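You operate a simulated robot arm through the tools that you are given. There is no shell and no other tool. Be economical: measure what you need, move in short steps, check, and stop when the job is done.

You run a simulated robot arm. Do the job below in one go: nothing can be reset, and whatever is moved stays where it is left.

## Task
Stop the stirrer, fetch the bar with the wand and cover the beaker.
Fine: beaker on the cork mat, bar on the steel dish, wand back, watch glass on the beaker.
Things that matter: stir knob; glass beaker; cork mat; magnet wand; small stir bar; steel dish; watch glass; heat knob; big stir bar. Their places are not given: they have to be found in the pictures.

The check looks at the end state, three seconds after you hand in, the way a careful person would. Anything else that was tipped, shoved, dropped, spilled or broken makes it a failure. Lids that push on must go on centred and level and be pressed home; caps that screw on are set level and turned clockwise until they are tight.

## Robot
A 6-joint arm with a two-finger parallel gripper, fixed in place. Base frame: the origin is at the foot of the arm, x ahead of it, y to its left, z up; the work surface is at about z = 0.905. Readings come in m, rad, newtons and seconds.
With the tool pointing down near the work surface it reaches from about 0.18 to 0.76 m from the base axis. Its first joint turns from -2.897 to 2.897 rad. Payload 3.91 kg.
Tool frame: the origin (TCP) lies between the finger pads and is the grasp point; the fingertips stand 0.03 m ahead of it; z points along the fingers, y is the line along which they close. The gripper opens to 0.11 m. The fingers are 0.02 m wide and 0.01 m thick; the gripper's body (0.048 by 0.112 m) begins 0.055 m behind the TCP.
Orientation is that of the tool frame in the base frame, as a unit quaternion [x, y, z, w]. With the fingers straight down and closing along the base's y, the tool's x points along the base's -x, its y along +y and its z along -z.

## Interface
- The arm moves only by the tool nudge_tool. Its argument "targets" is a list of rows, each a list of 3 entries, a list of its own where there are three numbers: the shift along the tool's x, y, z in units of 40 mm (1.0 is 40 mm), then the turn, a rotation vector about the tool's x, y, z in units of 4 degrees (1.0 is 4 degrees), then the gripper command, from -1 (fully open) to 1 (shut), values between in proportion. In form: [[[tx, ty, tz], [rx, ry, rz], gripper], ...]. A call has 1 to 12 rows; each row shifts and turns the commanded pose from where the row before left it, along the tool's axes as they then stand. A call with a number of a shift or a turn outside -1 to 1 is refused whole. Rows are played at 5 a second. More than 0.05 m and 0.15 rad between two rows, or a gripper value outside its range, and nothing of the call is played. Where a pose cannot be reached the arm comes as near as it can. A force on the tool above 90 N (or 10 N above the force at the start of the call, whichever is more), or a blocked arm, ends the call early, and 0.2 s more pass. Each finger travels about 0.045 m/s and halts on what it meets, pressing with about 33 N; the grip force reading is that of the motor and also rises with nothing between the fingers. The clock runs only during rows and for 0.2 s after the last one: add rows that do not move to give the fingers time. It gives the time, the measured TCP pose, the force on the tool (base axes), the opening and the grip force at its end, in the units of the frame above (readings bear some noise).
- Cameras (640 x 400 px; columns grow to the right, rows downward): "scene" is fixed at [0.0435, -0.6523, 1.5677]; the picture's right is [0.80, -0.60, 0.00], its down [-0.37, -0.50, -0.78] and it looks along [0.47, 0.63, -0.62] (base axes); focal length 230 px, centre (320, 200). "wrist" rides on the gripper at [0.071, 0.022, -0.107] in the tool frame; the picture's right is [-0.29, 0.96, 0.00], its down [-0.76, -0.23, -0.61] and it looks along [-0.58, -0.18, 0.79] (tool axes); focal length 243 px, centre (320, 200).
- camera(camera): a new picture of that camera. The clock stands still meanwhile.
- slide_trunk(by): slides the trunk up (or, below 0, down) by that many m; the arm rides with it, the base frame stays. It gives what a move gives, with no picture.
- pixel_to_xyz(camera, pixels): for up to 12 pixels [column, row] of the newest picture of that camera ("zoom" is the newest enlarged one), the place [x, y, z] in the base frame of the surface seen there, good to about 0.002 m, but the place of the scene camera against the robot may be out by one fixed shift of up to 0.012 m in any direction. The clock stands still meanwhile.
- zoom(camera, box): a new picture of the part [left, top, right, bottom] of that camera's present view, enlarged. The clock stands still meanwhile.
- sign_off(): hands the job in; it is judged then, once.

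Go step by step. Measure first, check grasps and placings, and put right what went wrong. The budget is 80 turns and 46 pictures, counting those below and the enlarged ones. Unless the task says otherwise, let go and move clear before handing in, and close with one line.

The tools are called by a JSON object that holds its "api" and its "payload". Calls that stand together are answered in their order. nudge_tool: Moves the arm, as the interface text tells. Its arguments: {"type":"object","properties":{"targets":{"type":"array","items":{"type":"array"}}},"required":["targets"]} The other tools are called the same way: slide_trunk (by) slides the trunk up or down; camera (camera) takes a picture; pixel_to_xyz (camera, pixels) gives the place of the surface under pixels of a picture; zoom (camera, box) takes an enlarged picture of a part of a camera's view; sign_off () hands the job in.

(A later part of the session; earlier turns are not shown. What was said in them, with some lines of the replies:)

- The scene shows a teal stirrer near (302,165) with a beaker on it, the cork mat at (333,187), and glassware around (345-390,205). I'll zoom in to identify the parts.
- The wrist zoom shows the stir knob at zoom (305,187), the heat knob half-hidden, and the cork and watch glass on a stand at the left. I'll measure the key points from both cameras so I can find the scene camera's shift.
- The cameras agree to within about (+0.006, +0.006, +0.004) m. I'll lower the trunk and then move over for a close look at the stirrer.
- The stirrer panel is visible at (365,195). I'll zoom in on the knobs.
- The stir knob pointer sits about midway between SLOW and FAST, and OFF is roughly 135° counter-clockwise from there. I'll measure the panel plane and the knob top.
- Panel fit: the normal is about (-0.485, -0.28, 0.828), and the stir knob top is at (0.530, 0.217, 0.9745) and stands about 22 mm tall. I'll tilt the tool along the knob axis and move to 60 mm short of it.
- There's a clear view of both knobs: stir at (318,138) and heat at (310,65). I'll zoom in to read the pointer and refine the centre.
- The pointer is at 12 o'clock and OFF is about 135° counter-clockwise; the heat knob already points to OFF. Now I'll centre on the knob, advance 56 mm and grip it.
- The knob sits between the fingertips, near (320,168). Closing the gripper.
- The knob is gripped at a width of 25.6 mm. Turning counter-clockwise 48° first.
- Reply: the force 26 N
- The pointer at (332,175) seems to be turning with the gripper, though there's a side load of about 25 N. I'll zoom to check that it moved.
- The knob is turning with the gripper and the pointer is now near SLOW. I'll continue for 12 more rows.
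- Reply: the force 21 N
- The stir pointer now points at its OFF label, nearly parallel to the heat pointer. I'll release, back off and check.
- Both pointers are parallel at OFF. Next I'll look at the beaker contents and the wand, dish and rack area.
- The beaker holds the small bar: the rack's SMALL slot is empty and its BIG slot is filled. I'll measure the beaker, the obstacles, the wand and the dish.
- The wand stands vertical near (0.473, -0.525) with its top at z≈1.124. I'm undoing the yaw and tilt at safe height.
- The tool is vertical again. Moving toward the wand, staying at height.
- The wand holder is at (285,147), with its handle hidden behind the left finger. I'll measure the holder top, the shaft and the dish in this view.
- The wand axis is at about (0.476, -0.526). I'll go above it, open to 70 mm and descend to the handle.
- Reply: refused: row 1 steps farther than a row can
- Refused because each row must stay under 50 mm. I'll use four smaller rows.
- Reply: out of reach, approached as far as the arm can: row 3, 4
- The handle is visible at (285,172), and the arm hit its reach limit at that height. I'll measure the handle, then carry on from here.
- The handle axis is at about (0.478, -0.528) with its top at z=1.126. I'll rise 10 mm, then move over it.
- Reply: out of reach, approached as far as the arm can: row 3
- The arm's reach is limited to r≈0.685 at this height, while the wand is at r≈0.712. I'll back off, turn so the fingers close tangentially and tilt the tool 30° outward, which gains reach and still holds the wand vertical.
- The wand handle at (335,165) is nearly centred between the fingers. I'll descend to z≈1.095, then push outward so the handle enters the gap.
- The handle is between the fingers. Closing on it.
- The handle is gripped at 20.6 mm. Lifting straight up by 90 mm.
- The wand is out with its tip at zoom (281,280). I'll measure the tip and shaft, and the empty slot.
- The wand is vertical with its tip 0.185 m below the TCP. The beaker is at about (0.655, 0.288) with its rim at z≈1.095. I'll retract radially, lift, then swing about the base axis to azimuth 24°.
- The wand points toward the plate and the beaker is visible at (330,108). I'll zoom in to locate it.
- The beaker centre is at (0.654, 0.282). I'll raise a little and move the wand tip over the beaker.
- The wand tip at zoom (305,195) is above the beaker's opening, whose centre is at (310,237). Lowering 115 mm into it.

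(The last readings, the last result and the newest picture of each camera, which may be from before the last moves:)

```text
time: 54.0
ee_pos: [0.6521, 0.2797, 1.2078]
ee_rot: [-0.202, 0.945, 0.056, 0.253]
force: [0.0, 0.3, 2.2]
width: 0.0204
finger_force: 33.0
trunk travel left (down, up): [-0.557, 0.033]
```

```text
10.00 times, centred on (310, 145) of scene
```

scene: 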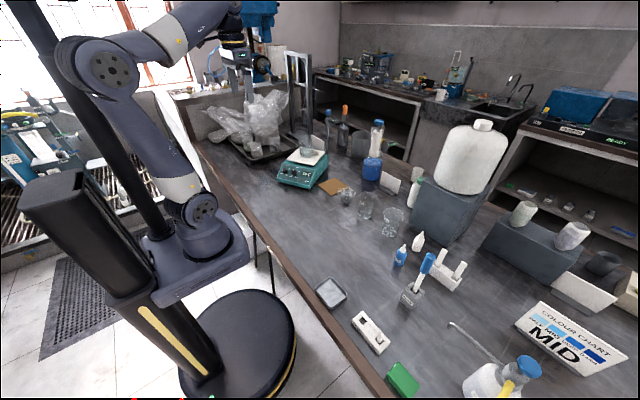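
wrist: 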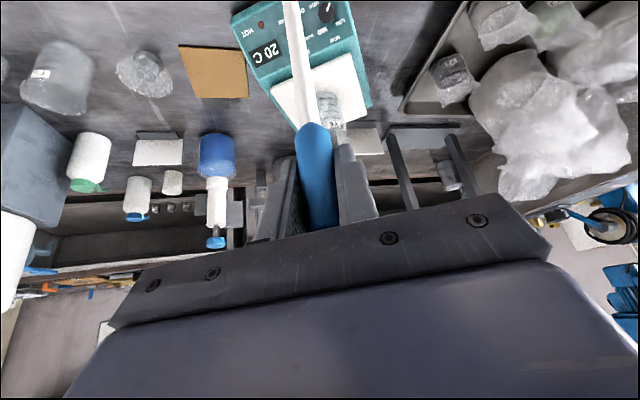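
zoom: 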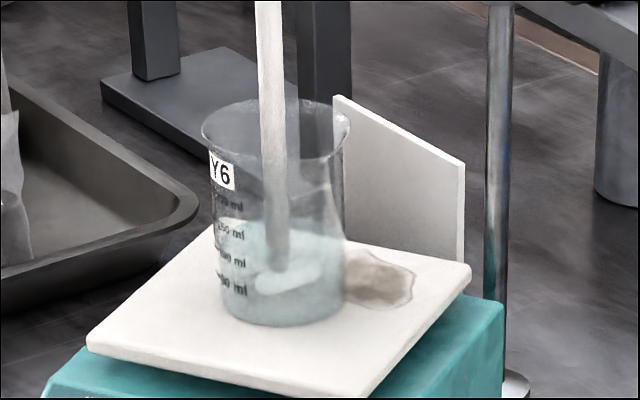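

The tip is right at the bar, around zoom (280,270). I'll lower 3 mm and check the force.

{"api": "nudge_tool", "payload": {"targets": [[[0.02, 0, 0.035], [0, 0, 0], 0.8], [[0.02, 0, 0.035], [0, 0, 0], 0.8], [[0, 0, 0], [0, 0, 0], 0.8]]}}

```text
time: 54.8
ee_pos: [0.6516, 0.2783, 1.2066]
ee_rot: [-0.202, 0.943, 0.056, 0.257]
force: [-1.9, -0.1, 23.6]
width: 0.0209
finger_force: 33.1
trunk travel left (down, up): [-0.557, 0.033]
```

A 23 N contact force means the wand is pressing on the bar. Lifting out 130 mm.

{"api": "nudge_tool", "payload": {"targets": [[[-0.1, 0, -0.17], [0, 0, 0], 0.8], [[-0.301, 0, -0.519], [0, 0, 0], 0.8], [[-0.301, 0, -0.519], [0, 0, 0], 0.8], [[-0.301, 0, -0.519], [0, 0, 0], 0.8], [[-0.301, 0, -0.519], [0, 0, 0], 0.8], [[-0.301, 0, -0.519], [0, 0, 0], 0.8], [[0, 0, 0], [0, 0, 0], 0.8]]}}

{"api": "zoom", "payload": {"camera": "scene", "box": [275, 100, 339, 164]}}

```text
time: 56.4
ee_pos: [0.6539, 0.2773, 1.3303]
ee_rot: [-0.202, 0.944, 0.056, 0.254]
force: [0.1, 0.3, -0.2]
width: 0.0204
finger_force: 32.7
trunk travel left (down, up): [-0.557, 0.033]
```

```text
6.25 times, centred on (307, 132) of scene
```

zoom: 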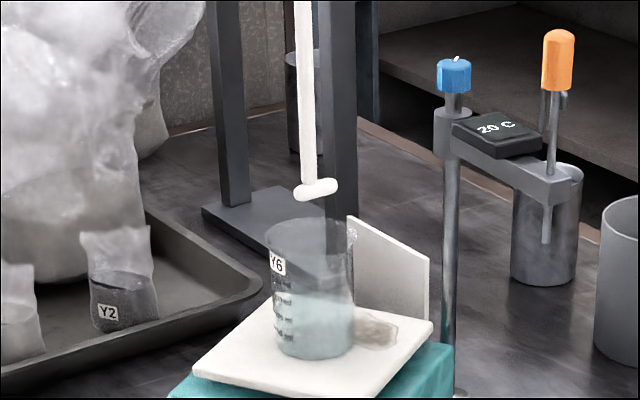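

The bar hangs on the wand tip at zoom (316,190). I'll measure its ends, then retract and swing toward the dish at about (0.310, -0.370).

{"api": "pixel_to_xyz", "payload": {"camera": "zoom", "pixels": [[299, 193], [316, 190], [334, 185], [306, 170]]}}

{"api": "nudge_tool", "payload": {"targets": [[[0.8, 0, -0.462], [0, 0, 0], 0.8], [[0.8, 0, -0.462], [0, 0, 0], 0.8], [[0.8, 0, -0.462], [0, 0, 0], 0.8], [[0.8, 0, -0.462], [0, 0, 0], 0.8], [[0.8, 0, -0.462], [0, 0, 0], 0.8], [[0.8, 0, -0.462], [0, 0, 0], 0.8], [[0.8, 0, -0.462], [0, 0, 0], 0.8]]}}

{"api": "nudge_tool", "payload": {"targets": [[[0.024, -0.785, -0.0137], [0.502, 0, 0.865], 0.8], [[0.024, -0.785, -0.0137], [0.502, 0, 0.865], 0.8], [[0.024, -0.785, -0.0137], [0.502, 0, 0.865], 0.8], [[0.024, -0.785, -0.0137], [0.502, 0, 0.865], 0.8], [[0.024, -0.785, -0.0137], [0.502, 0, 0.865], 0.8], [[0.024, -0.785, -0.0137], [0.502, 0, 0.865], 0.8], [[0.024, -0.785, -0.0137], [0.502, 0, 0.865], 0.8], [[0.024, -0.785, -0.0137], [0.502, 0, 0.865], 0.8], [[0.024, -0.785, -0.0137], [0.502, 0, 0.865], 0.8], [[0.024, -0.785, -0.0137], [0.502, 0, 0.865], 0.8], [[0.024, -0.785, -0.0137], [0.502, 0, 0.865], 0.8], [[0.024, -0.785, -0.0137], [0.502, 0, 0.865], 0.8]]}}

{"api": "nudge_tool", "payload": {"targets": [[[0.024, -0.785, -0.0137], [0.502, 0, 0.865], 0.8], [[0.024, -0.785, -0.0137], [0.502, 0, 0.865], 0.8], [[0.024, -0.785, -0.0137], [0.502, 0, 0.865], 0.8], [[0.024, -0.785, -0.0137], [0.502, 0, 0.865], 0.8], [[0.024, -0.785, -0.0137], [0.502, 0, 0.865], 0.8], [[0.024, -0.785, -0.0137], [0.502, 0, 0.865], 0.8]]}}

{"api": "zoom", "payload": {"camera": "scene", "box": [280, 210, 420, 310]}}

```text
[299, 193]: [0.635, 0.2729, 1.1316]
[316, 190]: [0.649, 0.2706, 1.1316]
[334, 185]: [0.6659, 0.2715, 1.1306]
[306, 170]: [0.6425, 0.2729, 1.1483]
```

```text
time: 58.0
ee_pos: [0.417, 0.1721, 1.3295]
ee_rot: [-0.203, 0.944, 0.056, 0.253]
force: [1.0, -0.5, -0.9]
width: 0.0205
finger_force: 33.0
trunk travel left (down, up): [-0.557, 0.033]
```

```text
time: 60.6
ee_pos: [0.414, -0.1937, 1.3286]
ee_rot: [0.2, 0.945, -0.053, 0.253]
force: [-0.3, 0.7, -0.4]
width: 0.0204
finger_force: 32.1
trunk travel left (down, up): [-0.557, 0.033]
```

```text
time: 62.0
ee_pos: [0.3072, -0.3462, 1.3283]
ee_rot: [0.392, 0.883, -0.105, 0.237]
force: [-0.5, -0.3, -0.7]
width: 0.0206
finger_force: 33.5
trunk travel left (down, up): [-0.557, 0.033]
```

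```text
4.00 times, centred on (350, 260) of scene
```

zoom: 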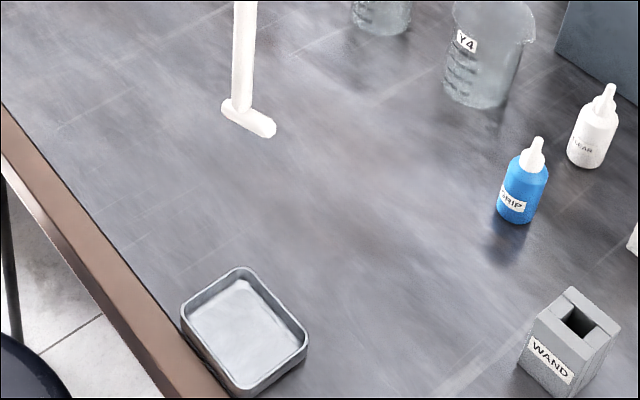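

The bar is still on the wand at zoom (250,120), with the dish at (245,328). I'll measure both in this one frame.

{"api": "pixel_to_xyz", "payload": {"camera": "zoom", "pixels": [[185, 315], [240, 271], [304, 343], [247, 386], [245, 330], [240, 345], [226, 108], [250, 120], [270, 130], [241, 90]]}}

```text
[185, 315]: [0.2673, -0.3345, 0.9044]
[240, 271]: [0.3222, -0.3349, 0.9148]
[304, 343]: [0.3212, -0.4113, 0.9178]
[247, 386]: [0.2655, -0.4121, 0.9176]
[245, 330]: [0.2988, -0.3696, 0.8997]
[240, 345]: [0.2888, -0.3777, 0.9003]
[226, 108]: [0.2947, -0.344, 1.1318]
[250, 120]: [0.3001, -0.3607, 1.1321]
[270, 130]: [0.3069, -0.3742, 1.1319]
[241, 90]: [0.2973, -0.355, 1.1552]
```

The bar needs to shift (-6, -13) mm to centre it over the dish. I'll shift, then lower 200 mm.

{"api": "nudge_tool", "payload": {"targets": [[[-0.13, -0.337, 0.075], [0, 0, 0], 0.8], [[0.45, 0, 0.775], [0, 0, 0], 0.8], [[0.45, 0, 0.775], [0, 0, 0], 0.8], [[0.45, 0, 0.775], [0, 0, 0], 0.8], [[0.45, 0, 0.775], [0, 0, 0], 0.8], [[0.45, 0, 0.775], [0, 0, 0], 0.8], [[0.25, 0, 0.432], [0, 0, 0], 0.8], [[0, 0, 0], [0, 0, 0], 0.8]]}}

{"api": "zoom", "payload": {"camera": "scene", "box": [300, 255, 365, 320]}}

```text
time: 63.8
ee_pos: [0.3028, -0.3573, 1.127]
ee_rot: [0.391, 0.883, -0.105, 0.237]
force: [-0.2, -0.1, 0.4]
width: 0.0202
finger_force: 33.2
trunk travel left (down, up): [-0.557, 0.033]
```

```text
6.15 times, centred on (332, 288) of scene
```

zoom: 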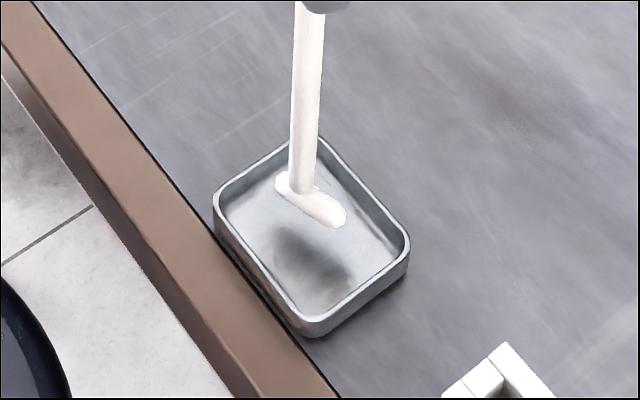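

The bar is centred over the dish with its shadow at (312,260). Lowering the last 20 mm gently.

{"api": "nudge_tool", "payload": {"targets": [[[0.063, 0, 0.108], [0, 0, 0], 0.8], [[0.063, 0, 0.108], [0, 0, 0], 0.8], [[0.063, 0, 0.108], [0, 0, 0], 0.8], [[0.05, 0, 0.086], [0, 0, 0], 0.8], [[0, 0, 0], [0, 0, 0], 0.8]]}}

```text
time: 65.0
ee_pos: [0.3005, -0.3577, 1.1094]
ee_rot: [0.391, 0.883, -0.105, 0.236]
force: [-0.5, 0.4, 0.6]
width: 0.0204
finger_force: 32.9
trunk travel left (down, up): [-0.557, 0.033]
```

{"api": "nudge_tool", "payload": {"targets": [[[0.025, 0, 0.043], [0, 0, 0], 0.8], [[0.025, 0, 0.043], [0, 0, 0], 0.8], [[0.025, 0, 0.043], [0, 0, 0], 0.8], [[0, 0, 0], [0, 0, 0], 0.8]]}}

```text
time: 66.0
ee_pos: [0.3009, -0.3569, 1.1053]
ee_rot: [0.391, 0.882, -0.107, 0.239]
force: [-0.7, 1.7, 16.6]
width: 0.0205
finger_force: 33.1
trunk travel left (down, up): [-0.557, 0.033]
```

There's a 16 N contact with the dish floor. Raising 25 mm to see whether the bar stays.

{"api": "nudge_tool", "payload": {"targets": [[[-0.06, 0, -0.103], [0, 0, 0], 0.8], [[-0.13, 0, -0.22], [0, 0, 0], 0.8], [[-0.19, 0, -0.33], [0, 0, 0], 0.8], [[0, 0, 0], [0, 0, 0], 0.8]]}}

{"api": "zoom", "payload": {"camera": "scene", "box": [300, 255, 365, 320]}}

```text
time: 67.0
ee_pos: [0.3009, -0.3575, 1.1325]
ee_rot: [0.392, 0.883, -0.105, 0.236]
force: [0.7, -0.8, -0.4]
width: 0.0205
finger_force: 33.0
trunk travel left (down, up): [-0.557, 0.033]
```

```text
6.15 times, centred on (332, 288) of scene
```

zoom: 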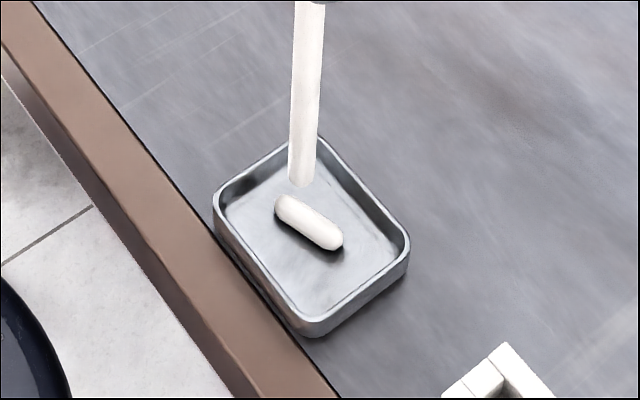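

The bar stays on the dish. Now I'll raise and carry the wand back above its holder at (0.479, -0.528).

{"api": "nudge_tool", "payload": {"targets": [[[-0.345, 0, -0.595], [0, 0, 0], 0.8], [[-0.345, 0, -0.595], [0, 0, 0], 0.8], [[-0.76, 0.064, 0.44], [0, 0, 0], 0.8], [[-0.76, 0.064, 0.44], [0, 0, 0], 0.8], [[-0.76, 0.064, 0.44], [0, 0, 0], 0.8], [[-0.76, 0.064, 0.44], [0, 0, 0], 0.8], [[-0.76, 0.064, 0.44], [0, 0, 0], 0.8], [[-0.76, 0.064, 0.44], [0, 0, 0], 0.8], [[-0.76, 0.064, 0.44], [0, 0, 0], 0.8], [[0, 0, 0], [0, 0, 0], 0.8]]}}

{"api": "zoom", "payload": {"camera": "scene", "box": [380, 220, 470, 320]}}

{"api": "pixel_to_xyz", "payload": {"camera": "zoom", "pixels": [[281, 179]]}}

```text
time: 69.2
ee_pos: [0.4792, -0.5294, 1.1896]
ee_rot: [0.393, 0.882, -0.106, 0.236]
force: [0.3, 0.0, 0.5]
width: 0.0204
finger_force: 33.2
trunk travel left (down, up): [-0.557, 0.033]
```

```text
4.00 times, centred on (425, 270) of scene
```

zoom: 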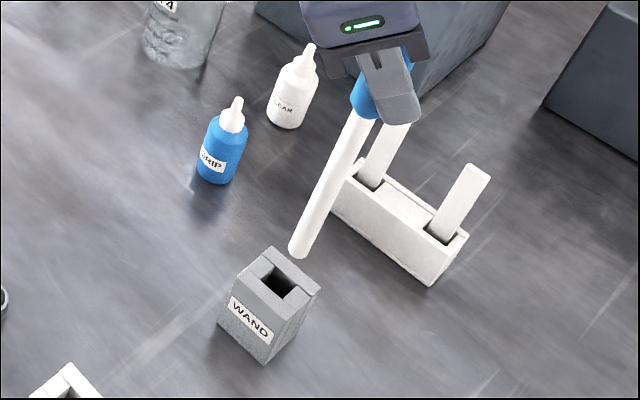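

```text
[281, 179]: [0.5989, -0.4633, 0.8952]
```

The tip at zoom (298,255) and the slot at (278,283) look aligned as they were at lift. I'll verify the numbers.

{"api": "pixel_to_xyz", "payload": {"camera": "zoom", "pixels": [[300, 252], [304, 240], [318, 205], [334, 170], [350, 135], [274, 252], [318, 292], [300, 284], [240, 285], [262, 315], [275, 265], [283, 304]]}}

```text
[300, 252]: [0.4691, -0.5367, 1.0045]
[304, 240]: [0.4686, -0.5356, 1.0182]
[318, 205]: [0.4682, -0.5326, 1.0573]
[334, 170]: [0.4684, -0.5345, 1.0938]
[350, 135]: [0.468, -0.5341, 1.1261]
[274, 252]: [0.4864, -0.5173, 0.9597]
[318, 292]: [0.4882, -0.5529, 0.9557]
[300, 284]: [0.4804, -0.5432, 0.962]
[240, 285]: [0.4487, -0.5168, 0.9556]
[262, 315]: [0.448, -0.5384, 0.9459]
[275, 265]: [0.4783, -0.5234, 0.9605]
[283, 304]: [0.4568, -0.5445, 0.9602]
```

The wand is about 5 mm off the slot centre in x. I'll correct that and lower 90 mm.

{"api": "nudge_tool", "payload": {"targets": [[[0.056, -0.11, -0.032], [0, 0, 0], 0.8], [[0.19, 0, 0.325], [0, 0, 0], 0.8], [[0.19, 0, 0.325], [0, 0, 0], 0.8], [[0.19, 0, 0.325], [0, 0, 0], 0.8], [[0, 0, 0], [0, 0, 0], 0.8]]}}

{"api": "nudge_tool", "payload": {"targets": [[[0.19, 0, 0.325], [0, 0, 0], 0.8], [[0.19, 0, 0.325], [0, 0, 0], 0.8], [[0.14, 0, 0.241], [0, 0, 0], 0.8], [[0, 0, 0], [0, 0, 0], 0.8]]}}

{"api": "zoom", "payload": {"camera": "scene", "box": [380, 220, 470, 320]}}

```text
time: 70.4
ee_pos: [0.4738, -0.5303, 1.1442]
ee_rot: [0.391, 0.883, -0.104, 0.236]
force: [0.6, -0.2, -0.5]
width: 0.0204
finger_force: 33.0
trunk travel left (down, up): [-0.557, 0.033]
```

```text
time: 71.4
ee_pos: [0.4747, -0.531, 1.1026]
ee_rot: [0.392, 0.883, -0.105, 0.237]
force: [-0.2, -0.1, -0.5]
width: 0.0205
finger_force: 33.3
trunk travel left (down, up): [-0.557, 0.033]
```

```text
4.00 times, centred on (425, 270) of scene
```

zoom: 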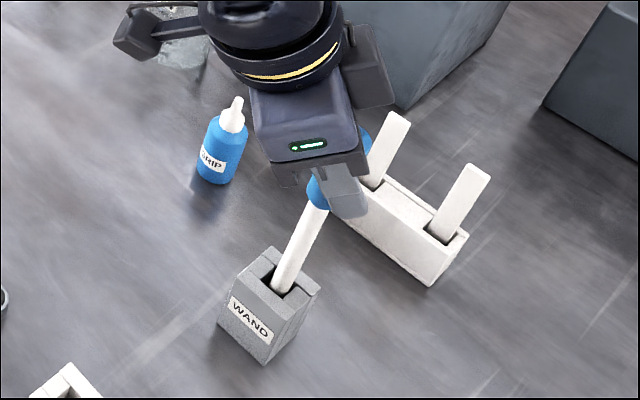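

The wand is in its slot with no side load. Lowering until it sits on the bottom.

{"api": "nudge_tool", "payload": {"targets": [[[0.038, 0, 0.065], [0, 0, 0], 0.8], [[0.025, 0, 0.043], [0, 0, 0], 0.8], [[0.013, 0, 0.022], [0, 0, 0], 0.8], [[0, 0, 0], [0, 0, 0], 0.8]]}}

```text
time: 72.4
ee_pos: [0.4736, -0.5288, 1.0967]
ee_rot: [0.391, 0.883, -0.105, 0.236]
force: [0.0, -0.3, -0.4]
width: 0.0202
finger_force: 32.7
trunk travel left (down, up): [-0.557, 0.033]
```

{"api": "nudge_tool", "payload": {"targets": [[[0.02, 0, 0.035], [0, 0, 0], 0.8], [[0.02, 0, 0.035], [0, 0, 0], 0.8], [[0, 0, 0], [0, 0, 0], 0.8]]}}

```text
time: 73.2
ee_pos: [0.4746, -0.5287, 1.0939]
ee_rot: [0.391, 0.883, -0.105, 0.237]
force: [-0.3, 0.6, 7.5]
width: 0.0204
finger_force: 32.6
trunk travel left (down, up): [-0.557, 0.033]
```

It's seated with 7.5 N of contact. I'll release and retract radially.

{"api": "nudge_tool", "payload": {"targets": [[[0, 0, 0], [0, 0, 0], 0.4], [[0, 0, 0], [0, 0, 0], 0.1], [[0, 0, 0], [0, 0, 0], -0.1], [[0, 0, 0], [0, 0, 0], -0.1], [[0.4, 0, -0.23], [0, 0, 0], -0.1], [[0.8, 0, -0.46], [0, 0, 0], -0.1], [[0.8, 0, -0.46], [0, 0, 0], -0.1], [[0.8, 0, -0.46], [0, 0, 0], -0.1]]}}

{"api": "zoom", "payload": {"camera": "scene", "box": [310, 210, 450, 320]}}

```text
time: 75.0
ee_pos: [0.3856, -0.4333, 1.0957]
ee_rot: [0.392, 0.882, -0.106, 0.238]
force: [-0.5, -0.6, 0.3]
width: 0.0606
finger_force: 0.0
trunk travel left (down, up): [-0.557, 0.033]
```

```text
3.64 times, centred on (380, 265) of scene
```

zoom: 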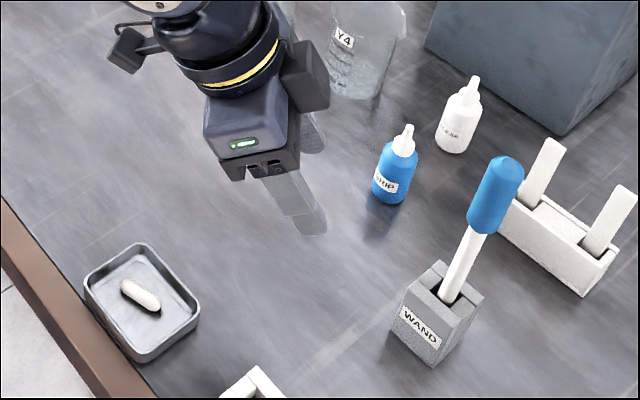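

The wand is home and the bar is in the dish. Next is the beaker: lift, reduce the tilt to 15°, and swing to azimuth 23°.

{"api": "nudge_tool", "payload": {"targets": [[[-0.46, 0, -0.793], [0, 0, 0], -1], [[-0.46, 0, -0.793], [0, 0, 0], -1], [[-0.46, 0, -0.793], [0, 0, 0], -1], [[0, 0, 0], [0, 1, 0], -1], [[0, 0, 0], [0, 1, 0], -1], [[0, 0, 0], [0, 1, 0], -1], [[0, 0, 0], [0, 0.75, 0], -1]]}}

{"api": "nudge_tool", "payload": {"targets": [[[0.033, 1, -0.009], [-0.256, 0, -0.955], -1], [[0.033, 1, -0.009], [-0.256, 0, -0.955], -1], [[0.033, 1, -0.009], [-0.256, 0, -0.955], -1], [[0.033, 1, -0.009], [-0.256, 0, -0.955], -1], [[0.033, 1, -0.009], [-0.256, 0, -0.955], -1], [[0.033, 1, -0.009], [-0.256, 0, -0.955], -1], [[0.033, 1, -0.009], [-0.256, 0, -0.955], -1], [[0.033, 1, -0.009], [-0.256, 0, -0.955], -1], [[0.033, 1, -0.009], [-0.256, 0, -0.955], -1], [[0.033, 1, -0.009], [-0.256, 0, -0.955], -1], [[0.033, 1, -0.009], [-0.256, 0, -0.955], -1], [[0.033, 1, -0.009], [-0.256, 0, -0.955], -1]]}}

{"api": "nudge_tool", "payload": {"targets": [[[0.033, 1, -0.009], [-0.256, 0, -0.955], -1], [[0.033, 1, -0.009], [-0.256, 0, -0.955], -1], [[0.033, 1, -0.009], [-0.256, 0, -0.955], -1], [[0.033, 1, -0.009], [-0.256, 0, -0.955], -1], [[0.033, 1, -0.009], [-0.256, 0, -0.955], -1], [[0.033, 1, -0.009], [-0.256, 0, -0.955], -1]]}}

{"api": "camera", "payload": {"camera": "wrist"}}

```text
time: 76.6
ee_pos: [0.3889, -0.4332, 1.2019]
ee_rot: [0.402, 0.906, -0.052, 0.12]
force: [0.5, -0.5, -0.1]
width: 0.1099
finger_force: 0.1
trunk travel left (down, up): [-0.557, 0.033]
```

```text
time: 79.2
ee_pos: [0.5806, -0.0039, 1.2029]
ee_rot: [0.003, 0.991, 0.0, 0.13]
force: [0.4, -0.9, -0.4]
width: 0.11
finger_force: 0.1
trunk travel left (down, up): [-0.557, 0.033]
```

```text
time: 80.6
ee_pos: [0.5329, 0.2283, 1.2022]
ee_rot: [-0.202, 0.971, 0.026, 0.127]
force: [0.2, -0.4, 0.1]
width: 0.1103
finger_force: 0.1
trunk travel left (down, up): [-0.557, 0.033]
```

```text
8 pictures are left
```

wrist: 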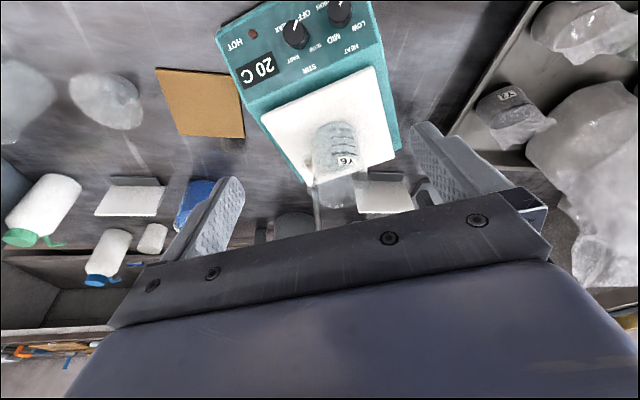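

The beaker at (338,150), the cork mat and the watch glass at (105,100) are all in view. Measuring them.

{"api": "pixel_to_xyz", "payload": {"camera": "wrist", "pixels": [[156, 72], [225, 69], [243, 136], [179, 134], [347, 162], [334, 126], [335, 140], [354, 140], [314, 140], [105, 100], [120, 92], [92, 112]]}}

```text
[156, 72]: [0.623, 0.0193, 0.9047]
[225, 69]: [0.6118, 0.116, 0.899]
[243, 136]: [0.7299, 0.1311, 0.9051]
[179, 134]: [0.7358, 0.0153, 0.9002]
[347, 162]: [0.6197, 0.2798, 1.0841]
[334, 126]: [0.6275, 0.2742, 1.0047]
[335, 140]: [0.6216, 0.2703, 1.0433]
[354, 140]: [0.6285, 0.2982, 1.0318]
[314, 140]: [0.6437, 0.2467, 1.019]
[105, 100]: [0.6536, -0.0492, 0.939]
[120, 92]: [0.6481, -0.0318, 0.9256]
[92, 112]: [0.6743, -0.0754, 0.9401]
```

The beaker centre is at (0.654, 0.280). I'll move above it and descend with the fingers fully open.

{"api": "nudge_tool", "payload": {"targets": [[[-0.795, -0.005, 0.213], [0, 0, 0], -1], [[-0.795, -0.005, 0.213], [0, 0, 0], -1], [[-0.795, -0.005, 0.213], [0, 0, 0], -1], [[-0.795, -0.005, 0.213], [0, 0, 0], -1], [[0.186, 0, 0.696], [0, 0, 0], -1], [[0.186, 0, 0.696], [0, 0, 0], -1], [[0.186, 0, 0.696], [0, 0, 0], -1], [[0, 0, 0], [0, 0, 0], -1]]}}

{"api": "zoom", "payload": {"camera": "scene", "box": [270, 105, 340, 175]}}

```text
time: 82.4
ee_pos: [0.6537, 0.2775, 1.117]
ee_rot: [-0.2, 0.971, 0.026, 0.127]
force: [0.7, 0.0, -0.6]
width: 0.1099
finger_force: 0.2
trunk travel left (down, up): [-0.557, 0.033]
```

```text
5.71 times, centred on (305, 140) of scene
```

zoom: 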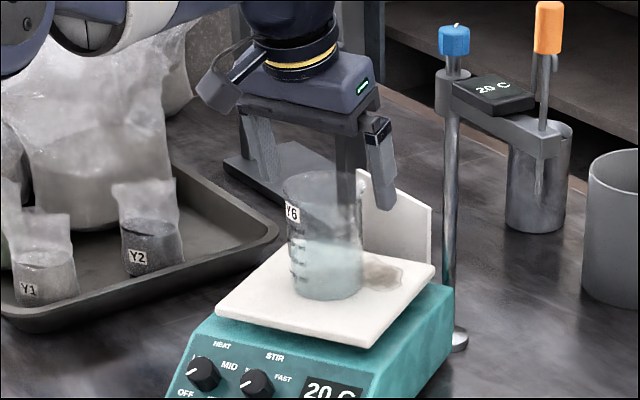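

The fingers straddle the beaker at (285–362). Descending 57 mm and closing.

{"api": "nudge_tool", "payload": {"targets": [[[0.123, 0.03, 0.459], [0, 0, 0], -1], [[0.123, 0.03, 0.459], [0, 0, 0], -1], [[0.123, 0, 0.459], [0, 0, 0], -1], [[0, 0, 0], [0, 0, 0], -0.6], [[0, 0, 0], [0, 0, 0], -0.4], [[0, 0, 0], [0, 0, 0], -0.2], [[0, 0, 0], [0, 0, 0], -0.1], [[0, 0, 0], [0, 0, 0], -0.1]]}}

```text
time: 84.2
ee_pos: [0.6519, 0.2807, 1.0605]
ee_rot: [-0.2, 0.971, 0.026, 0.128]
force: [1.5, 0.3, 0.7]
width: 0.0643
finger_force: 33.4
trunk travel left (down, up): [-0.557, 0.033]
```

The beaker body is gripped at 64 mm. I'll lift 50 mm gently, then swing slowly to above the cork mat.

{"api": "nudge_tool", "payload": {"targets": [[[-0.05, 0, -0.19], [0, 0, 0], -0.1], [[-0.065, 0, -0.25], [0, 0, 0], -0.1], [[-0.065, 0, -0.25], [0, 0, 0], -0.1], [[-0.065, 0, -0.25], [0, 0, 0], -0.1], [[-0.065, 0, -0.25], [0, 0, 0], -0.1], [[0, 0, 0], [0, 0, 0], -0.1]]}}

{"api": "nudge_tool", "payload": {"targets": [[[0.0555, -0.421, -0.0149], [0.088, 0, 0.328], -0.1], [[0.0555, -0.421, -0.0149], [0.088, 0, 0.328], -0.1], [[0.0555, -0.421, -0.0149], [0.088, 0, 0.328], -0.1], [[0.0555, -0.421, -0.0149], [0.088, 0, 0.328], -0.1], [[0.0555, -0.421, -0.0149], [0.088, 0, 0.328], -0.1], [[0.0555, -0.421, -0.0149], [0.088, 0, 0.328], -0.1], [[0.0555, -0.421, -0.0149], [0.088, 0, 0.328], -0.1], [[0.0555, -0.421, -0.0149], [0.088, 0, 0.328], -0.1], [[0.0555, -0.421, -0.0149], [0.088, 0, 0.328], -0.1], [[0.0555, -0.421, -0.0149], [0.088, 0, 0.328], -0.1], [[0.0555, -0.421, -0.0149], [0.088, 0, 0.328], -0.1], [[0.0555, -0.421, -0.0149], [0.088, 0, 0.328], -0.1]]}}

{"api": "zoom", "payload": {"camera": "scene", "box": [290, 130, 380, 220]}}

```text
time: 85.6
ee_pos: [0.652, 0.2813, 1.1098]
ee_rot: [-0.201, 0.971, 0.026, 0.127]
force: [0.0, -0.2, -2.5]
width: 0.0646
finger_force: 32.8
trunk travel left (down, up): [-0.557, 0.033]
```

```text
time: 88.2
ee_pos: [0.6809, 0.0789, 1.1092]
ee_rot: [-0.061, 0.99, 0.009, 0.131]
force: [0.0, 0.7, -1.5]
width: 0.0647
finger_force: 33.4
trunk travel left (down, up): [-0.557, 0.033]
```

```text
4.44 times, centred on (335, 175) of scene
```

zoom: 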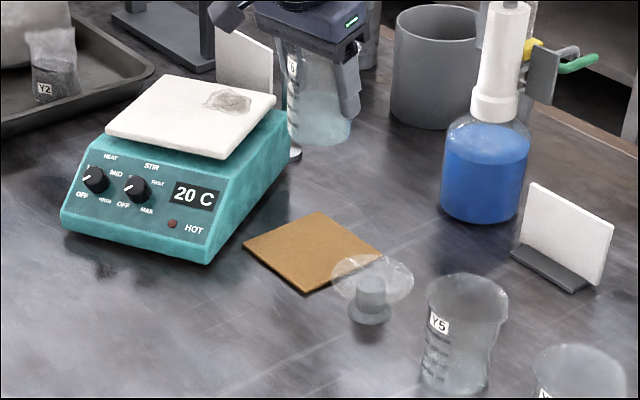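

The beaker hangs level above the mat area. Lowering it 135 mm.

{"api": "nudge_tool", "payload": {"targets": [[[0.1248, 0, 0.4658], [0, 0, 0], -0.1], [[0.1248, 0, 0.4658], [0, 0, 0], -0.1], [[0.1248, 0, 0.4658], [0, 0, 0], -0.1], [[0.1248, 0, 0.4658], [0, 0, 0], -0.1], [[0.1248, 0, 0.4658], [0, 0, 0], -0.1], [[0.1248, 0, 0.4658], [0, 0, 0], -0.1], [[0.08, 0, 0.3], [0, 0, 0], -0.1], [[0, 0, 0], [0, 0, 0], -0.1]]}}

```text
time: 90.0
ee_pos: [0.681, 0.079, 0.9823]
ee_rot: [-0.062, 0.99, 0.009, 0.13]
force: [0.0, 0.9, -1.6]
width: 0.0646
finger_force: 32.6
trunk travel left (down, up): [-0.557, 0.033]
```

{"api": "nudge_tool", "payload": {"targets": [[[0.026, 0, 0.097], [0, 0, 0], -0.1], [[0.026, 0, 0.097], [0, 0, 0], -0.1], [[0.019, 0, 0.073], [0, 0, 0], -0.1], [[0, 0, 0], [0, 0, 0], -0.1]]}}

```text
time: 91.0
ee_pos: [0.6809, 0.0786, 0.9713]
ee_rot: [-0.061, 0.99, 0.008, 0.13]
force: [1.0, 0.0, -2.5]
width: 0.0644
finger_force: 32.6
trunk travel left (down, up): [-0.557, 0.033]
```

{"api": "nudge_tool", "payload": {"targets": [[[0.013, 0, 0.048], [0, 0, 0], -0.1], [[0.006, 0, 0.024], [0, 0, 0], -0.1], [[0, 0, 0], [0, 0, 0], -0.1]]}}

```text
time: 91.8
ee_pos: [0.6797, 0.0782, 0.9681]
ee_rot: [-0.061, 0.99, 0.008, 0.13]
force: [-0.7, 0.2, -1.3]
width: 0.0644
finger_force: 32.5
trunk travel left (down, up): [-0.557, 0.033]
```

{"api": "nudge_tool", "payload": {"targets": [[[0.006, 0, 0.024], [0, 0, 0], -0.1], [[0.006, 0, 0.024], [0, 0, 0], -0.1], [[0, 0, 0], [0, 0, 0], -0.1]]}}

```text
time: 92.6
ee_pos: [0.6814, 0.0782, 0.9659]
ee_rot: [-0.062, 0.989, 0.009, 0.13]
force: [0.0, 0.8, -1.9]
width: 0.0643
finger_force: 33.0
trunk travel left (down, up): [-0.557, 0.033]
```

Still no contact. Continuing in 1 mm steps.

{"api": "nudge_tool", "payload": {"targets": [[[0.006, 0, 0.024], [0, 0, 0], -0.1], [[0.006, 0, 0.024], [0, 0, 0], -0.1], [[0, 0, 0], [0, 0, 0], -0.1]]}}

{"api": "pixel_to_xyz", "payload": {"camera": "zoom", "pixels": [[310, 250], [280, 240], [190, 110], [240, 145]]}}

```text
time: 93.4
ee_pos: [0.6792, 0.0795, 0.9651]
ee_rot: [-0.061, 0.989, 0.008, 0.131]
force: [-2.0, -2.4, 5.9]
width: 0.0646
finger_force: 32.7
trunk travel left (down, up): [-0.557, 0.033]
```

```text
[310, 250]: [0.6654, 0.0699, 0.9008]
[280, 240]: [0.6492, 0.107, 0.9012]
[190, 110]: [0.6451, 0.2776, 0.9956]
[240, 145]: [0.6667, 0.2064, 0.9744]
```

There is contact: the force swung by 8 N, so the beaker stands on the mat. Releasing and rising vertically.

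{"api": "nudge_tool", "payload": {"targets": [[[0, 0, 0], [0, 0, 0], -0.4], [[0, 0, 0], [0, 0, 0], -0.7], [[0, 0, 0], [0, 0, 0], -0.9], [[0, 0, 0], [0, 0, 0], -0.9], [[-0.1, 0, -0.375], [0, 0, 0], -0.9], [[-0.18, 0, -0.67], [0, 0, 0], -0.9], [[-0.18, 0, -0.67], [0, 0, 0], -0.9], [[-0.25, 0, -0.92], [0, 0, 0], -0.9], [[-0.25, 0, -0.92], [0, 0, 0], -0.9]]}}

{"api": "nudge_tool", "payload": {"targets": [[[0.95, 0, -0.25], [0, 0, 0], -1], [[0.95, 0, -0.25], [0, 0, 0], -1], [[0.95, 0, -0.25], [0, 0, 0], -1], [[0.95, 0, -0.25], [0, 0, 0], -1]]}}

{"api": "camera", "payload": {"camera": "wrist"}}

```text
time: 95.4
ee_pos: [0.6829, 0.0797, 1.1125]
ee_rot: [-0.061, 0.99, 0.008, 0.13]
force: [0.2, 0.4, -0.8]
width: 0.1044
finger_force: 0.0
trunk travel left (down, up): [-0.557, 0.033]
```

```text
time: 96.4
ee_pos: [0.5257, 0.0619, 1.1109]
ee_rot: [-0.061, 0.99, 0.008, 0.13]
force: [0.1, -0.4, 0.0]
width: 0.1099
finger_force: 0.1
trunk travel left (down, up): [-0.557, 0.033]
```

```text
5 pictures are left
```

wrist: 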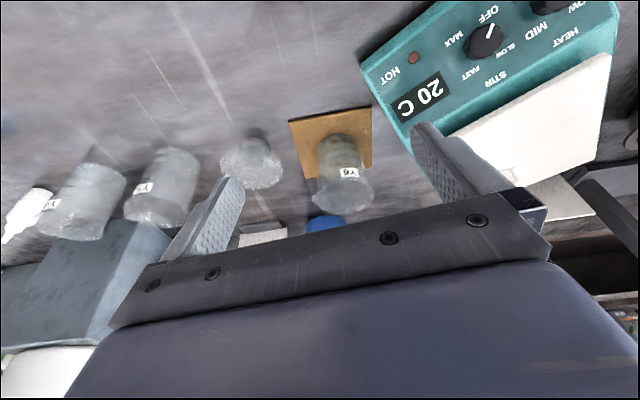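

The beaker stands on the cork. I'll zoom in on the watch glass at (252,163) to locate its disc.

{"api": "zoom", "payload": {"camera": "wrist", "box": [200, 110, 390, 225]}}

```text
3.37 times, centred on (295, 168) of wrist
```

zoom: 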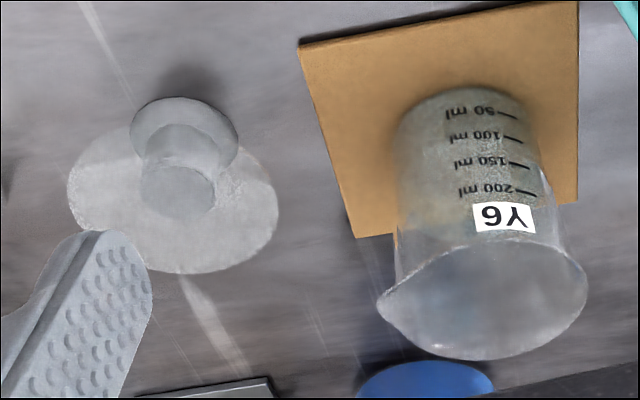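

The zoom shows the watch-glass disc at (172,197) on its stem, the beaker rim ellipse at (488,299), and the spout on the left. Measuring points on each.

{"api": "pixel_to_xyz", "payload": {"camera": "zoom", "pixels": [[177, 188], [185, 108], [150, 180], [76, 190], [268, 205], [175, 265], [180, 225], [180, 150], [580, 305], [485, 355], [400, 320], [500, 218]]}}

```text
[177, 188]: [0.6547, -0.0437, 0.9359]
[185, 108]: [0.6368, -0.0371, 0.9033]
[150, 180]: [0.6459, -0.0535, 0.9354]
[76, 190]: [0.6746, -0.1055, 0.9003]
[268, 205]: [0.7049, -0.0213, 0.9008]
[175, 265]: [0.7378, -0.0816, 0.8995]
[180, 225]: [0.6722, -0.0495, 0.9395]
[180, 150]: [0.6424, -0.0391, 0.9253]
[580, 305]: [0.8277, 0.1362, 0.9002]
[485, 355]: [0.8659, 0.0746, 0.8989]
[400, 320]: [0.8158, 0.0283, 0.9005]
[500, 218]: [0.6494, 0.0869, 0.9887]
```

Watch-glass disc: centre ≈ (0.655, -0.044), edge z ≈ 0.942, diameter ≈ 87 mm. The beaker spout faces -y, so I'll grip the disc along a 45° diagonal with a vertical tool. Untilting and turning first.

{"api": "nudge_tool", "payload": {"targets": [[[0, 0, 0], [0, 1, 0], -1], [[0, 0, 0], [0, 1, 0], -1], [[0, 0, 0], [0, 1, 0], -1], [[0, 0, 0], [0, 0.74, 0], -1], [[0, 0, 0], [0, 0, -1], -1], [[0, 0, 0], [0, 0, -1], -1], [[0, 0, 0], [0, 0, -1], -1], [[0, 0, 0], [0, 0, -1], -1], [[0, 0, 0], [0, 0, -1], -1], [[0, 0, 0], [0, 0, -1], -1], [[0, 0, 0], [0, 0, -1], -1], [[0, 0, 0], [0, 0, -1], -1]]}}

{"api": "nudge_tool", "payload": {"targets": [[[0, 0, 0], [0, 0, -0.75], -1], [[0, 0, 0], [0, 0, -0.74], -1], [[-0.085, -0.828, 0], [0, 0, 0], -1], [[-0.085, -0.828, 0], [0, 0, 0], -1], [[-0.085, -0.828, 0], [0, 0, 0], -1], [[-0.085, -0.828, 0], [0, 0, 0], -1], [[-0.085, -0.828, 0], [0, 0, 0], -1], [[0, 0, 0], [0, 0, 0], -1]]}}

```text
time: 99.0
ee_pos: [0.5252, 0.0594, 1.1106]
ee_rot: [-0.335, 0.942, 0.0, 0.0]
force: [-1.0, -0.7, 1.1]
width: 0.11
finger_force: 0.0
trunk travel left (down, up): [-0.557, 0.033]
```

```text
time: 100.8
ee_pos: [0.6531, -0.0451, 1.1088]
ee_rot: [-0.382, 0.924, 0.0, 0.0]
force: [0.0, 0.1, -1.0]
width: 0.1099
finger_force: 0.1
trunk travel left (down, up): [-0.557, 0.033]
```

Positioned over the disc. Descending to just above it for one check picture.

{"api": "nudge_tool", "payload": {"targets": [[[0, 0, 0.95], [0, 0, 0], -1], [[0, 0, 0.95], [0, 0, 0], -1], [[0, 0, 0.95], [0, 0, 0], -1], [[0, 0, 0], [0, 0, 0], -1]]}}

{"api": "camera", "payload": {"camera": "wrist"}}

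```text
time: 101.8
ee_pos: [0.6526, -0.0459, 0.9936]
ee_rot: [-0.382, 0.924, -0.001, 0.001]
force: [-0.3, 0.4, -0.1]
width: 0.1099
finger_force: 0.0
trunk travel left (down, up): [-0.557, 0.033]
```

```text
3 pictures are left
```

wrist: 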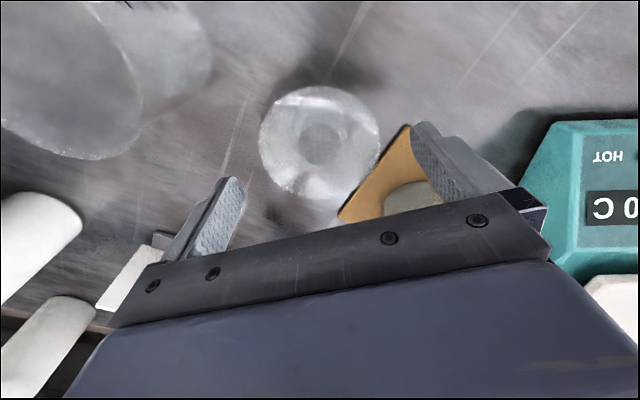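

The disc centre at (320,143) maps to (0.651, -0.047), within 2 mm of the TCP. Descending 34 mm and closing gently.

{"api": "nudge_tool", "payload": {"targets": [[[0.04, 0, 0.45], [0, 0, 0], -1], [[0, 0, 0.4], [0, 0, 0], -1], [[0, 0, 0], [0, 0, 0], -0.8], [[0, 0, 0], [0, 0, 0], -0.7], [[0, 0, 0], [0, 0, 0], -0.6], [[0, 0, 0], [0, 0, 0], -0.5], [[0, 0, 0], [0, 0, 0], -0.45], [[0, 0, 0], [0, 0, 0], -0.45]]}}

```text
time: 103.6
ee_pos: [0.6525, -0.0461, 0.9612]
ee_rot: [-0.383, 0.924, 0.0, 0.0]
force: [0.0, -0.2, -0.6]
width: 0.0843
finger_force: 33.0
trunk travel left (down, up): [-0.557, 0.033]
```

The disc is gripped at 84.3 mm. Lifting 100 mm.

{"api": "nudge_tool", "payload": {"targets": [[[0, 0, -0.3], [0, 0, 0], -0.45], [[0, 0, -0.5], [0, 0, 0], -0.45], [[0, 0, -0.6], [0, 0, 0], -0.45], [[0, 0, -0.6], [0, 0, 0], -0.45], [[0, 0, -0.5], [0, 0, 0], -0.45], [[0, 0, 0], [0, 0, 0], -0.45]]}}

{"api": "nudge_tool", "payload": {"targets": [[[-0.553, 0.338, 0], [0, 0, 0], -0.45], [[-0.553, 0.338, 0], [0, 0, 0], -0.45], [[-0.553, 0.338, 0], [0, 0, 0], -0.45], [[-0.553, 0.338, 0], [0, 0, 0], -0.45], [[-0.553, 0.338, 0], [0, 0, 0], -0.45], [[0, 0, 0], [0, 0, 0], -0.45]]}}

{"api": "zoom", "payload": {"camera": "scene", "box": [295, 135, 375, 215]}}

```text
time: 105.0
ee_pos: [0.6528, -0.0492, 1.0633]
ee_rot: [-0.382, 0.924, 0.0, 0.001]
force: [0.5, 0.0, -0.2]
width: 0.0843
finger_force: 33.1
trunk travel left (down, up): [-0.557, 0.033]
```

```text
time: 106.4
ee_pos: [0.685, 0.0788, 1.0617]
ee_rot: [-0.383, 0.924, 0.0, 0.001]
force: [0.8, 0.4, -0.1]
width: 0.0842
finger_force: 33.3
trunk travel left (down, up): [-0.557, 0.033]
```

```text
5.00 times, centred on (335, 175) of scene
```

zoom: 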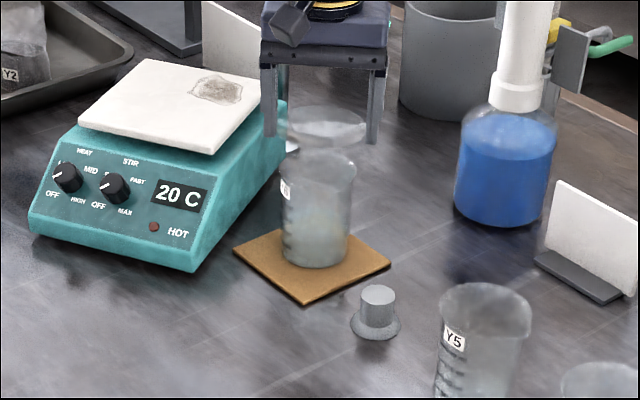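

The disc at (327,126) hangs level above the beaker rim at (318,167). I'll measure the fingers and beaker in the same frame to check the centring.

{"api": "pixel_to_xyz", "payload": {"camera": "zoom", "pixels": [[270, 128], [270, 115], [373, 138], [373, 120], [286, 190], [287, 240], [345, 240], [316, 264], [316, 240], [327, 142], [295, 135], [358, 135]]}}

```text
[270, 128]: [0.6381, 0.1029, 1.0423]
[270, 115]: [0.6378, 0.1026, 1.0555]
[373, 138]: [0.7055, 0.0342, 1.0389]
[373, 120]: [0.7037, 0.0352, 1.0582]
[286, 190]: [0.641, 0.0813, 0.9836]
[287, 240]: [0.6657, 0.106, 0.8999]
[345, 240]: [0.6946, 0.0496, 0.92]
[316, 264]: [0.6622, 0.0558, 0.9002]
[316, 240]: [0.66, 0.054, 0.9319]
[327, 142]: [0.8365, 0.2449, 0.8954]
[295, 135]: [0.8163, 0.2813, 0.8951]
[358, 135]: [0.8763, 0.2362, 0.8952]
```

Centring is within about 3 mm. I'll trim 2.5 mm along the closing axis and lower in small steps.

{"api": "nudge_tool", "payload": {"targets": [[[0, 0.06, 0], [0, 0, 0], -0.45], [[0, 0, 0.25], [0, 0, 0], -0.45], [[0, 0, 0.25], [0, 0, 0], -0.45], [[0, 0, 0.25], [0, 0, 0], -0.45], [[0, 0, 0], [0, 0, 0], -0.45]]}}

{"api": "nudge_tool", "payload": {"targets": [[[0, 0, 0.08], [0, 0, 0], -0.45], [[0, 0, 0.05], [0, 0, 0], -0.45], [[0, 0, 0], [0, 0, 0], -0.45]]}}

```text
time: 107.6
ee_pos: [0.6836, 0.0802, 1.0318]
ee_rot: [-0.382, 0.924, 0.0, 0.0]
force: [0.0, -0.8, -0.2]
width: 0.0843
finger_force: 33.1
trunk travel left (down, up): [-0.557, 0.033]
```

```text
time: 108.4
ee_pos: [0.682, 0.0808, 1.0272]
ee_rot: [-0.382, 0.924, 0.0, 0.0]
force: [-0.3, 0.2, 0.4]
width: 0.0841
finger_force: 33.4
trunk travel left (down, up): [-0.557, 0.033]
```

{"api": "nudge_tool", "payload": {"targets": [[[0, 0, 0.05], [0, 0, 0], -0.45], [[0, 0, 0.03], [0, 0, 0], -0.45], [[0, 0, 0], [0, 0, 0], -0.45]]}}

```text
time: 109.2
ee_pos: [0.6812, 0.0815, 1.0254]
ee_rot: [-0.383, 0.924, 0.0, 0.001]
force: [1.2, -0.6, 4.3]
width: 0.0843
finger_force: 33.3
trunk travel left (down, up): [-0.557, 0.033]
```

Contact of about 4 N at z=1.0254 matches the disc touching the rim. One close look before letting go.

{"api": "zoom", "payload": {"camera": "scene", "box": [313, 145, 353, 185]}}

```text
10.00 times, centred on (333, 165) of scene
```

zoom: 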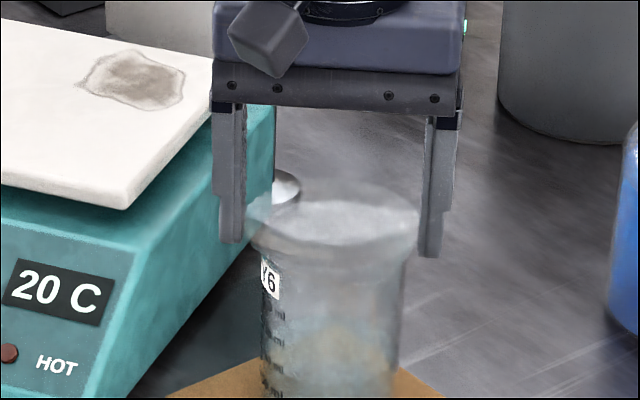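

The disc spans 245–420 over a rim spanning about 252–410, so it's centred and level. Releasing slowly and rising.

{"api": "nudge_tool", "payload": {"targets": [[[0, 0, 0], [0, 0, 0], -0.55], [[0, 0, 0], [0, 0, 0], -0.65], [[0, 0, 0], [0, 0, 0], -0.8], [[0, 0, 0], [0, 0, 0], -0.9], [[0, 0, 0], [0, 0, 0], -0.9], [[0, 0, -0.3], [0, 0, 0], -0.9], [[0, 0, -0.6], [0, 0, 0], -0.9], [[0, 0, -0.9], [0, 0, 0], -0.9], [[0, 0, -0.9], [0, 0, 0], -0.9]]}}

{"api": "nudge_tool", "payload": {"targets": [[[0.9, 0, 0], [0, 0, 0], -0.9], [[0.9, 0, 0], [0, 0, 0], -0.9], [[0.9, 0, 0], [0, 0, 0], -0.9], [[0.9, 0, 0], [0, 0, 0], -0.9], [[0, 0, 0], [0, 0, 0], -0.9]]}}

{"api": "zoom", "payload": {"camera": "scene", "box": [280, 140, 360, 220]}}

```text
time: 111.2
ee_pos: [0.6827, 0.0818, 1.1332]
ee_rot: [-0.382, 0.924, -0.001, 0.0]
force: [1.1, -0.3, -0.8]
width: 0.1042
finger_force: 0.0
trunk travel left (down, up): [-0.557, 0.033]
```

```text
time: 112.4
ee_pos: [0.5819, -0.0211, 1.1301]
ee_rot: [-0.382, 0.924, 0.0, 0.001]
force: [-0.5, -0.2, 0.7]
width: 0.1045
finger_force: 0.0
trunk travel left (down, up): [-0.557, 0.033]
```

```text
5.00 times, centred on (320, 180) of scene
```

zoom: 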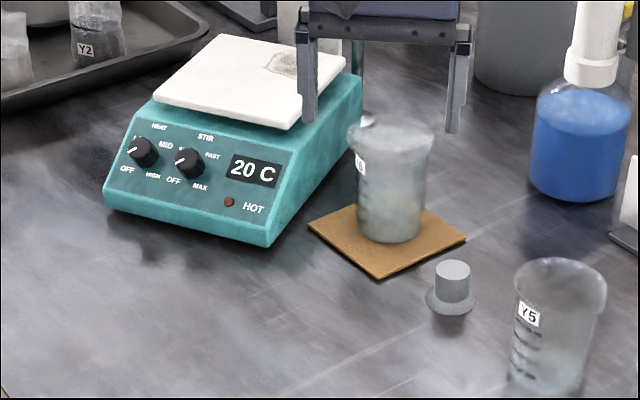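

The final picture shows the beaker on the cork with the watch glass level on its rim at (390,132), both knobs at OFF, and the arm clear. Handing in.

{"api": "sign_off", "payload": {}}

```text
The job is handed in.
```

The stirrer is off, the small bar is on the steel dish, the wand is back in its holder, and the beaker stands on the cork mat covered by the watch glass.
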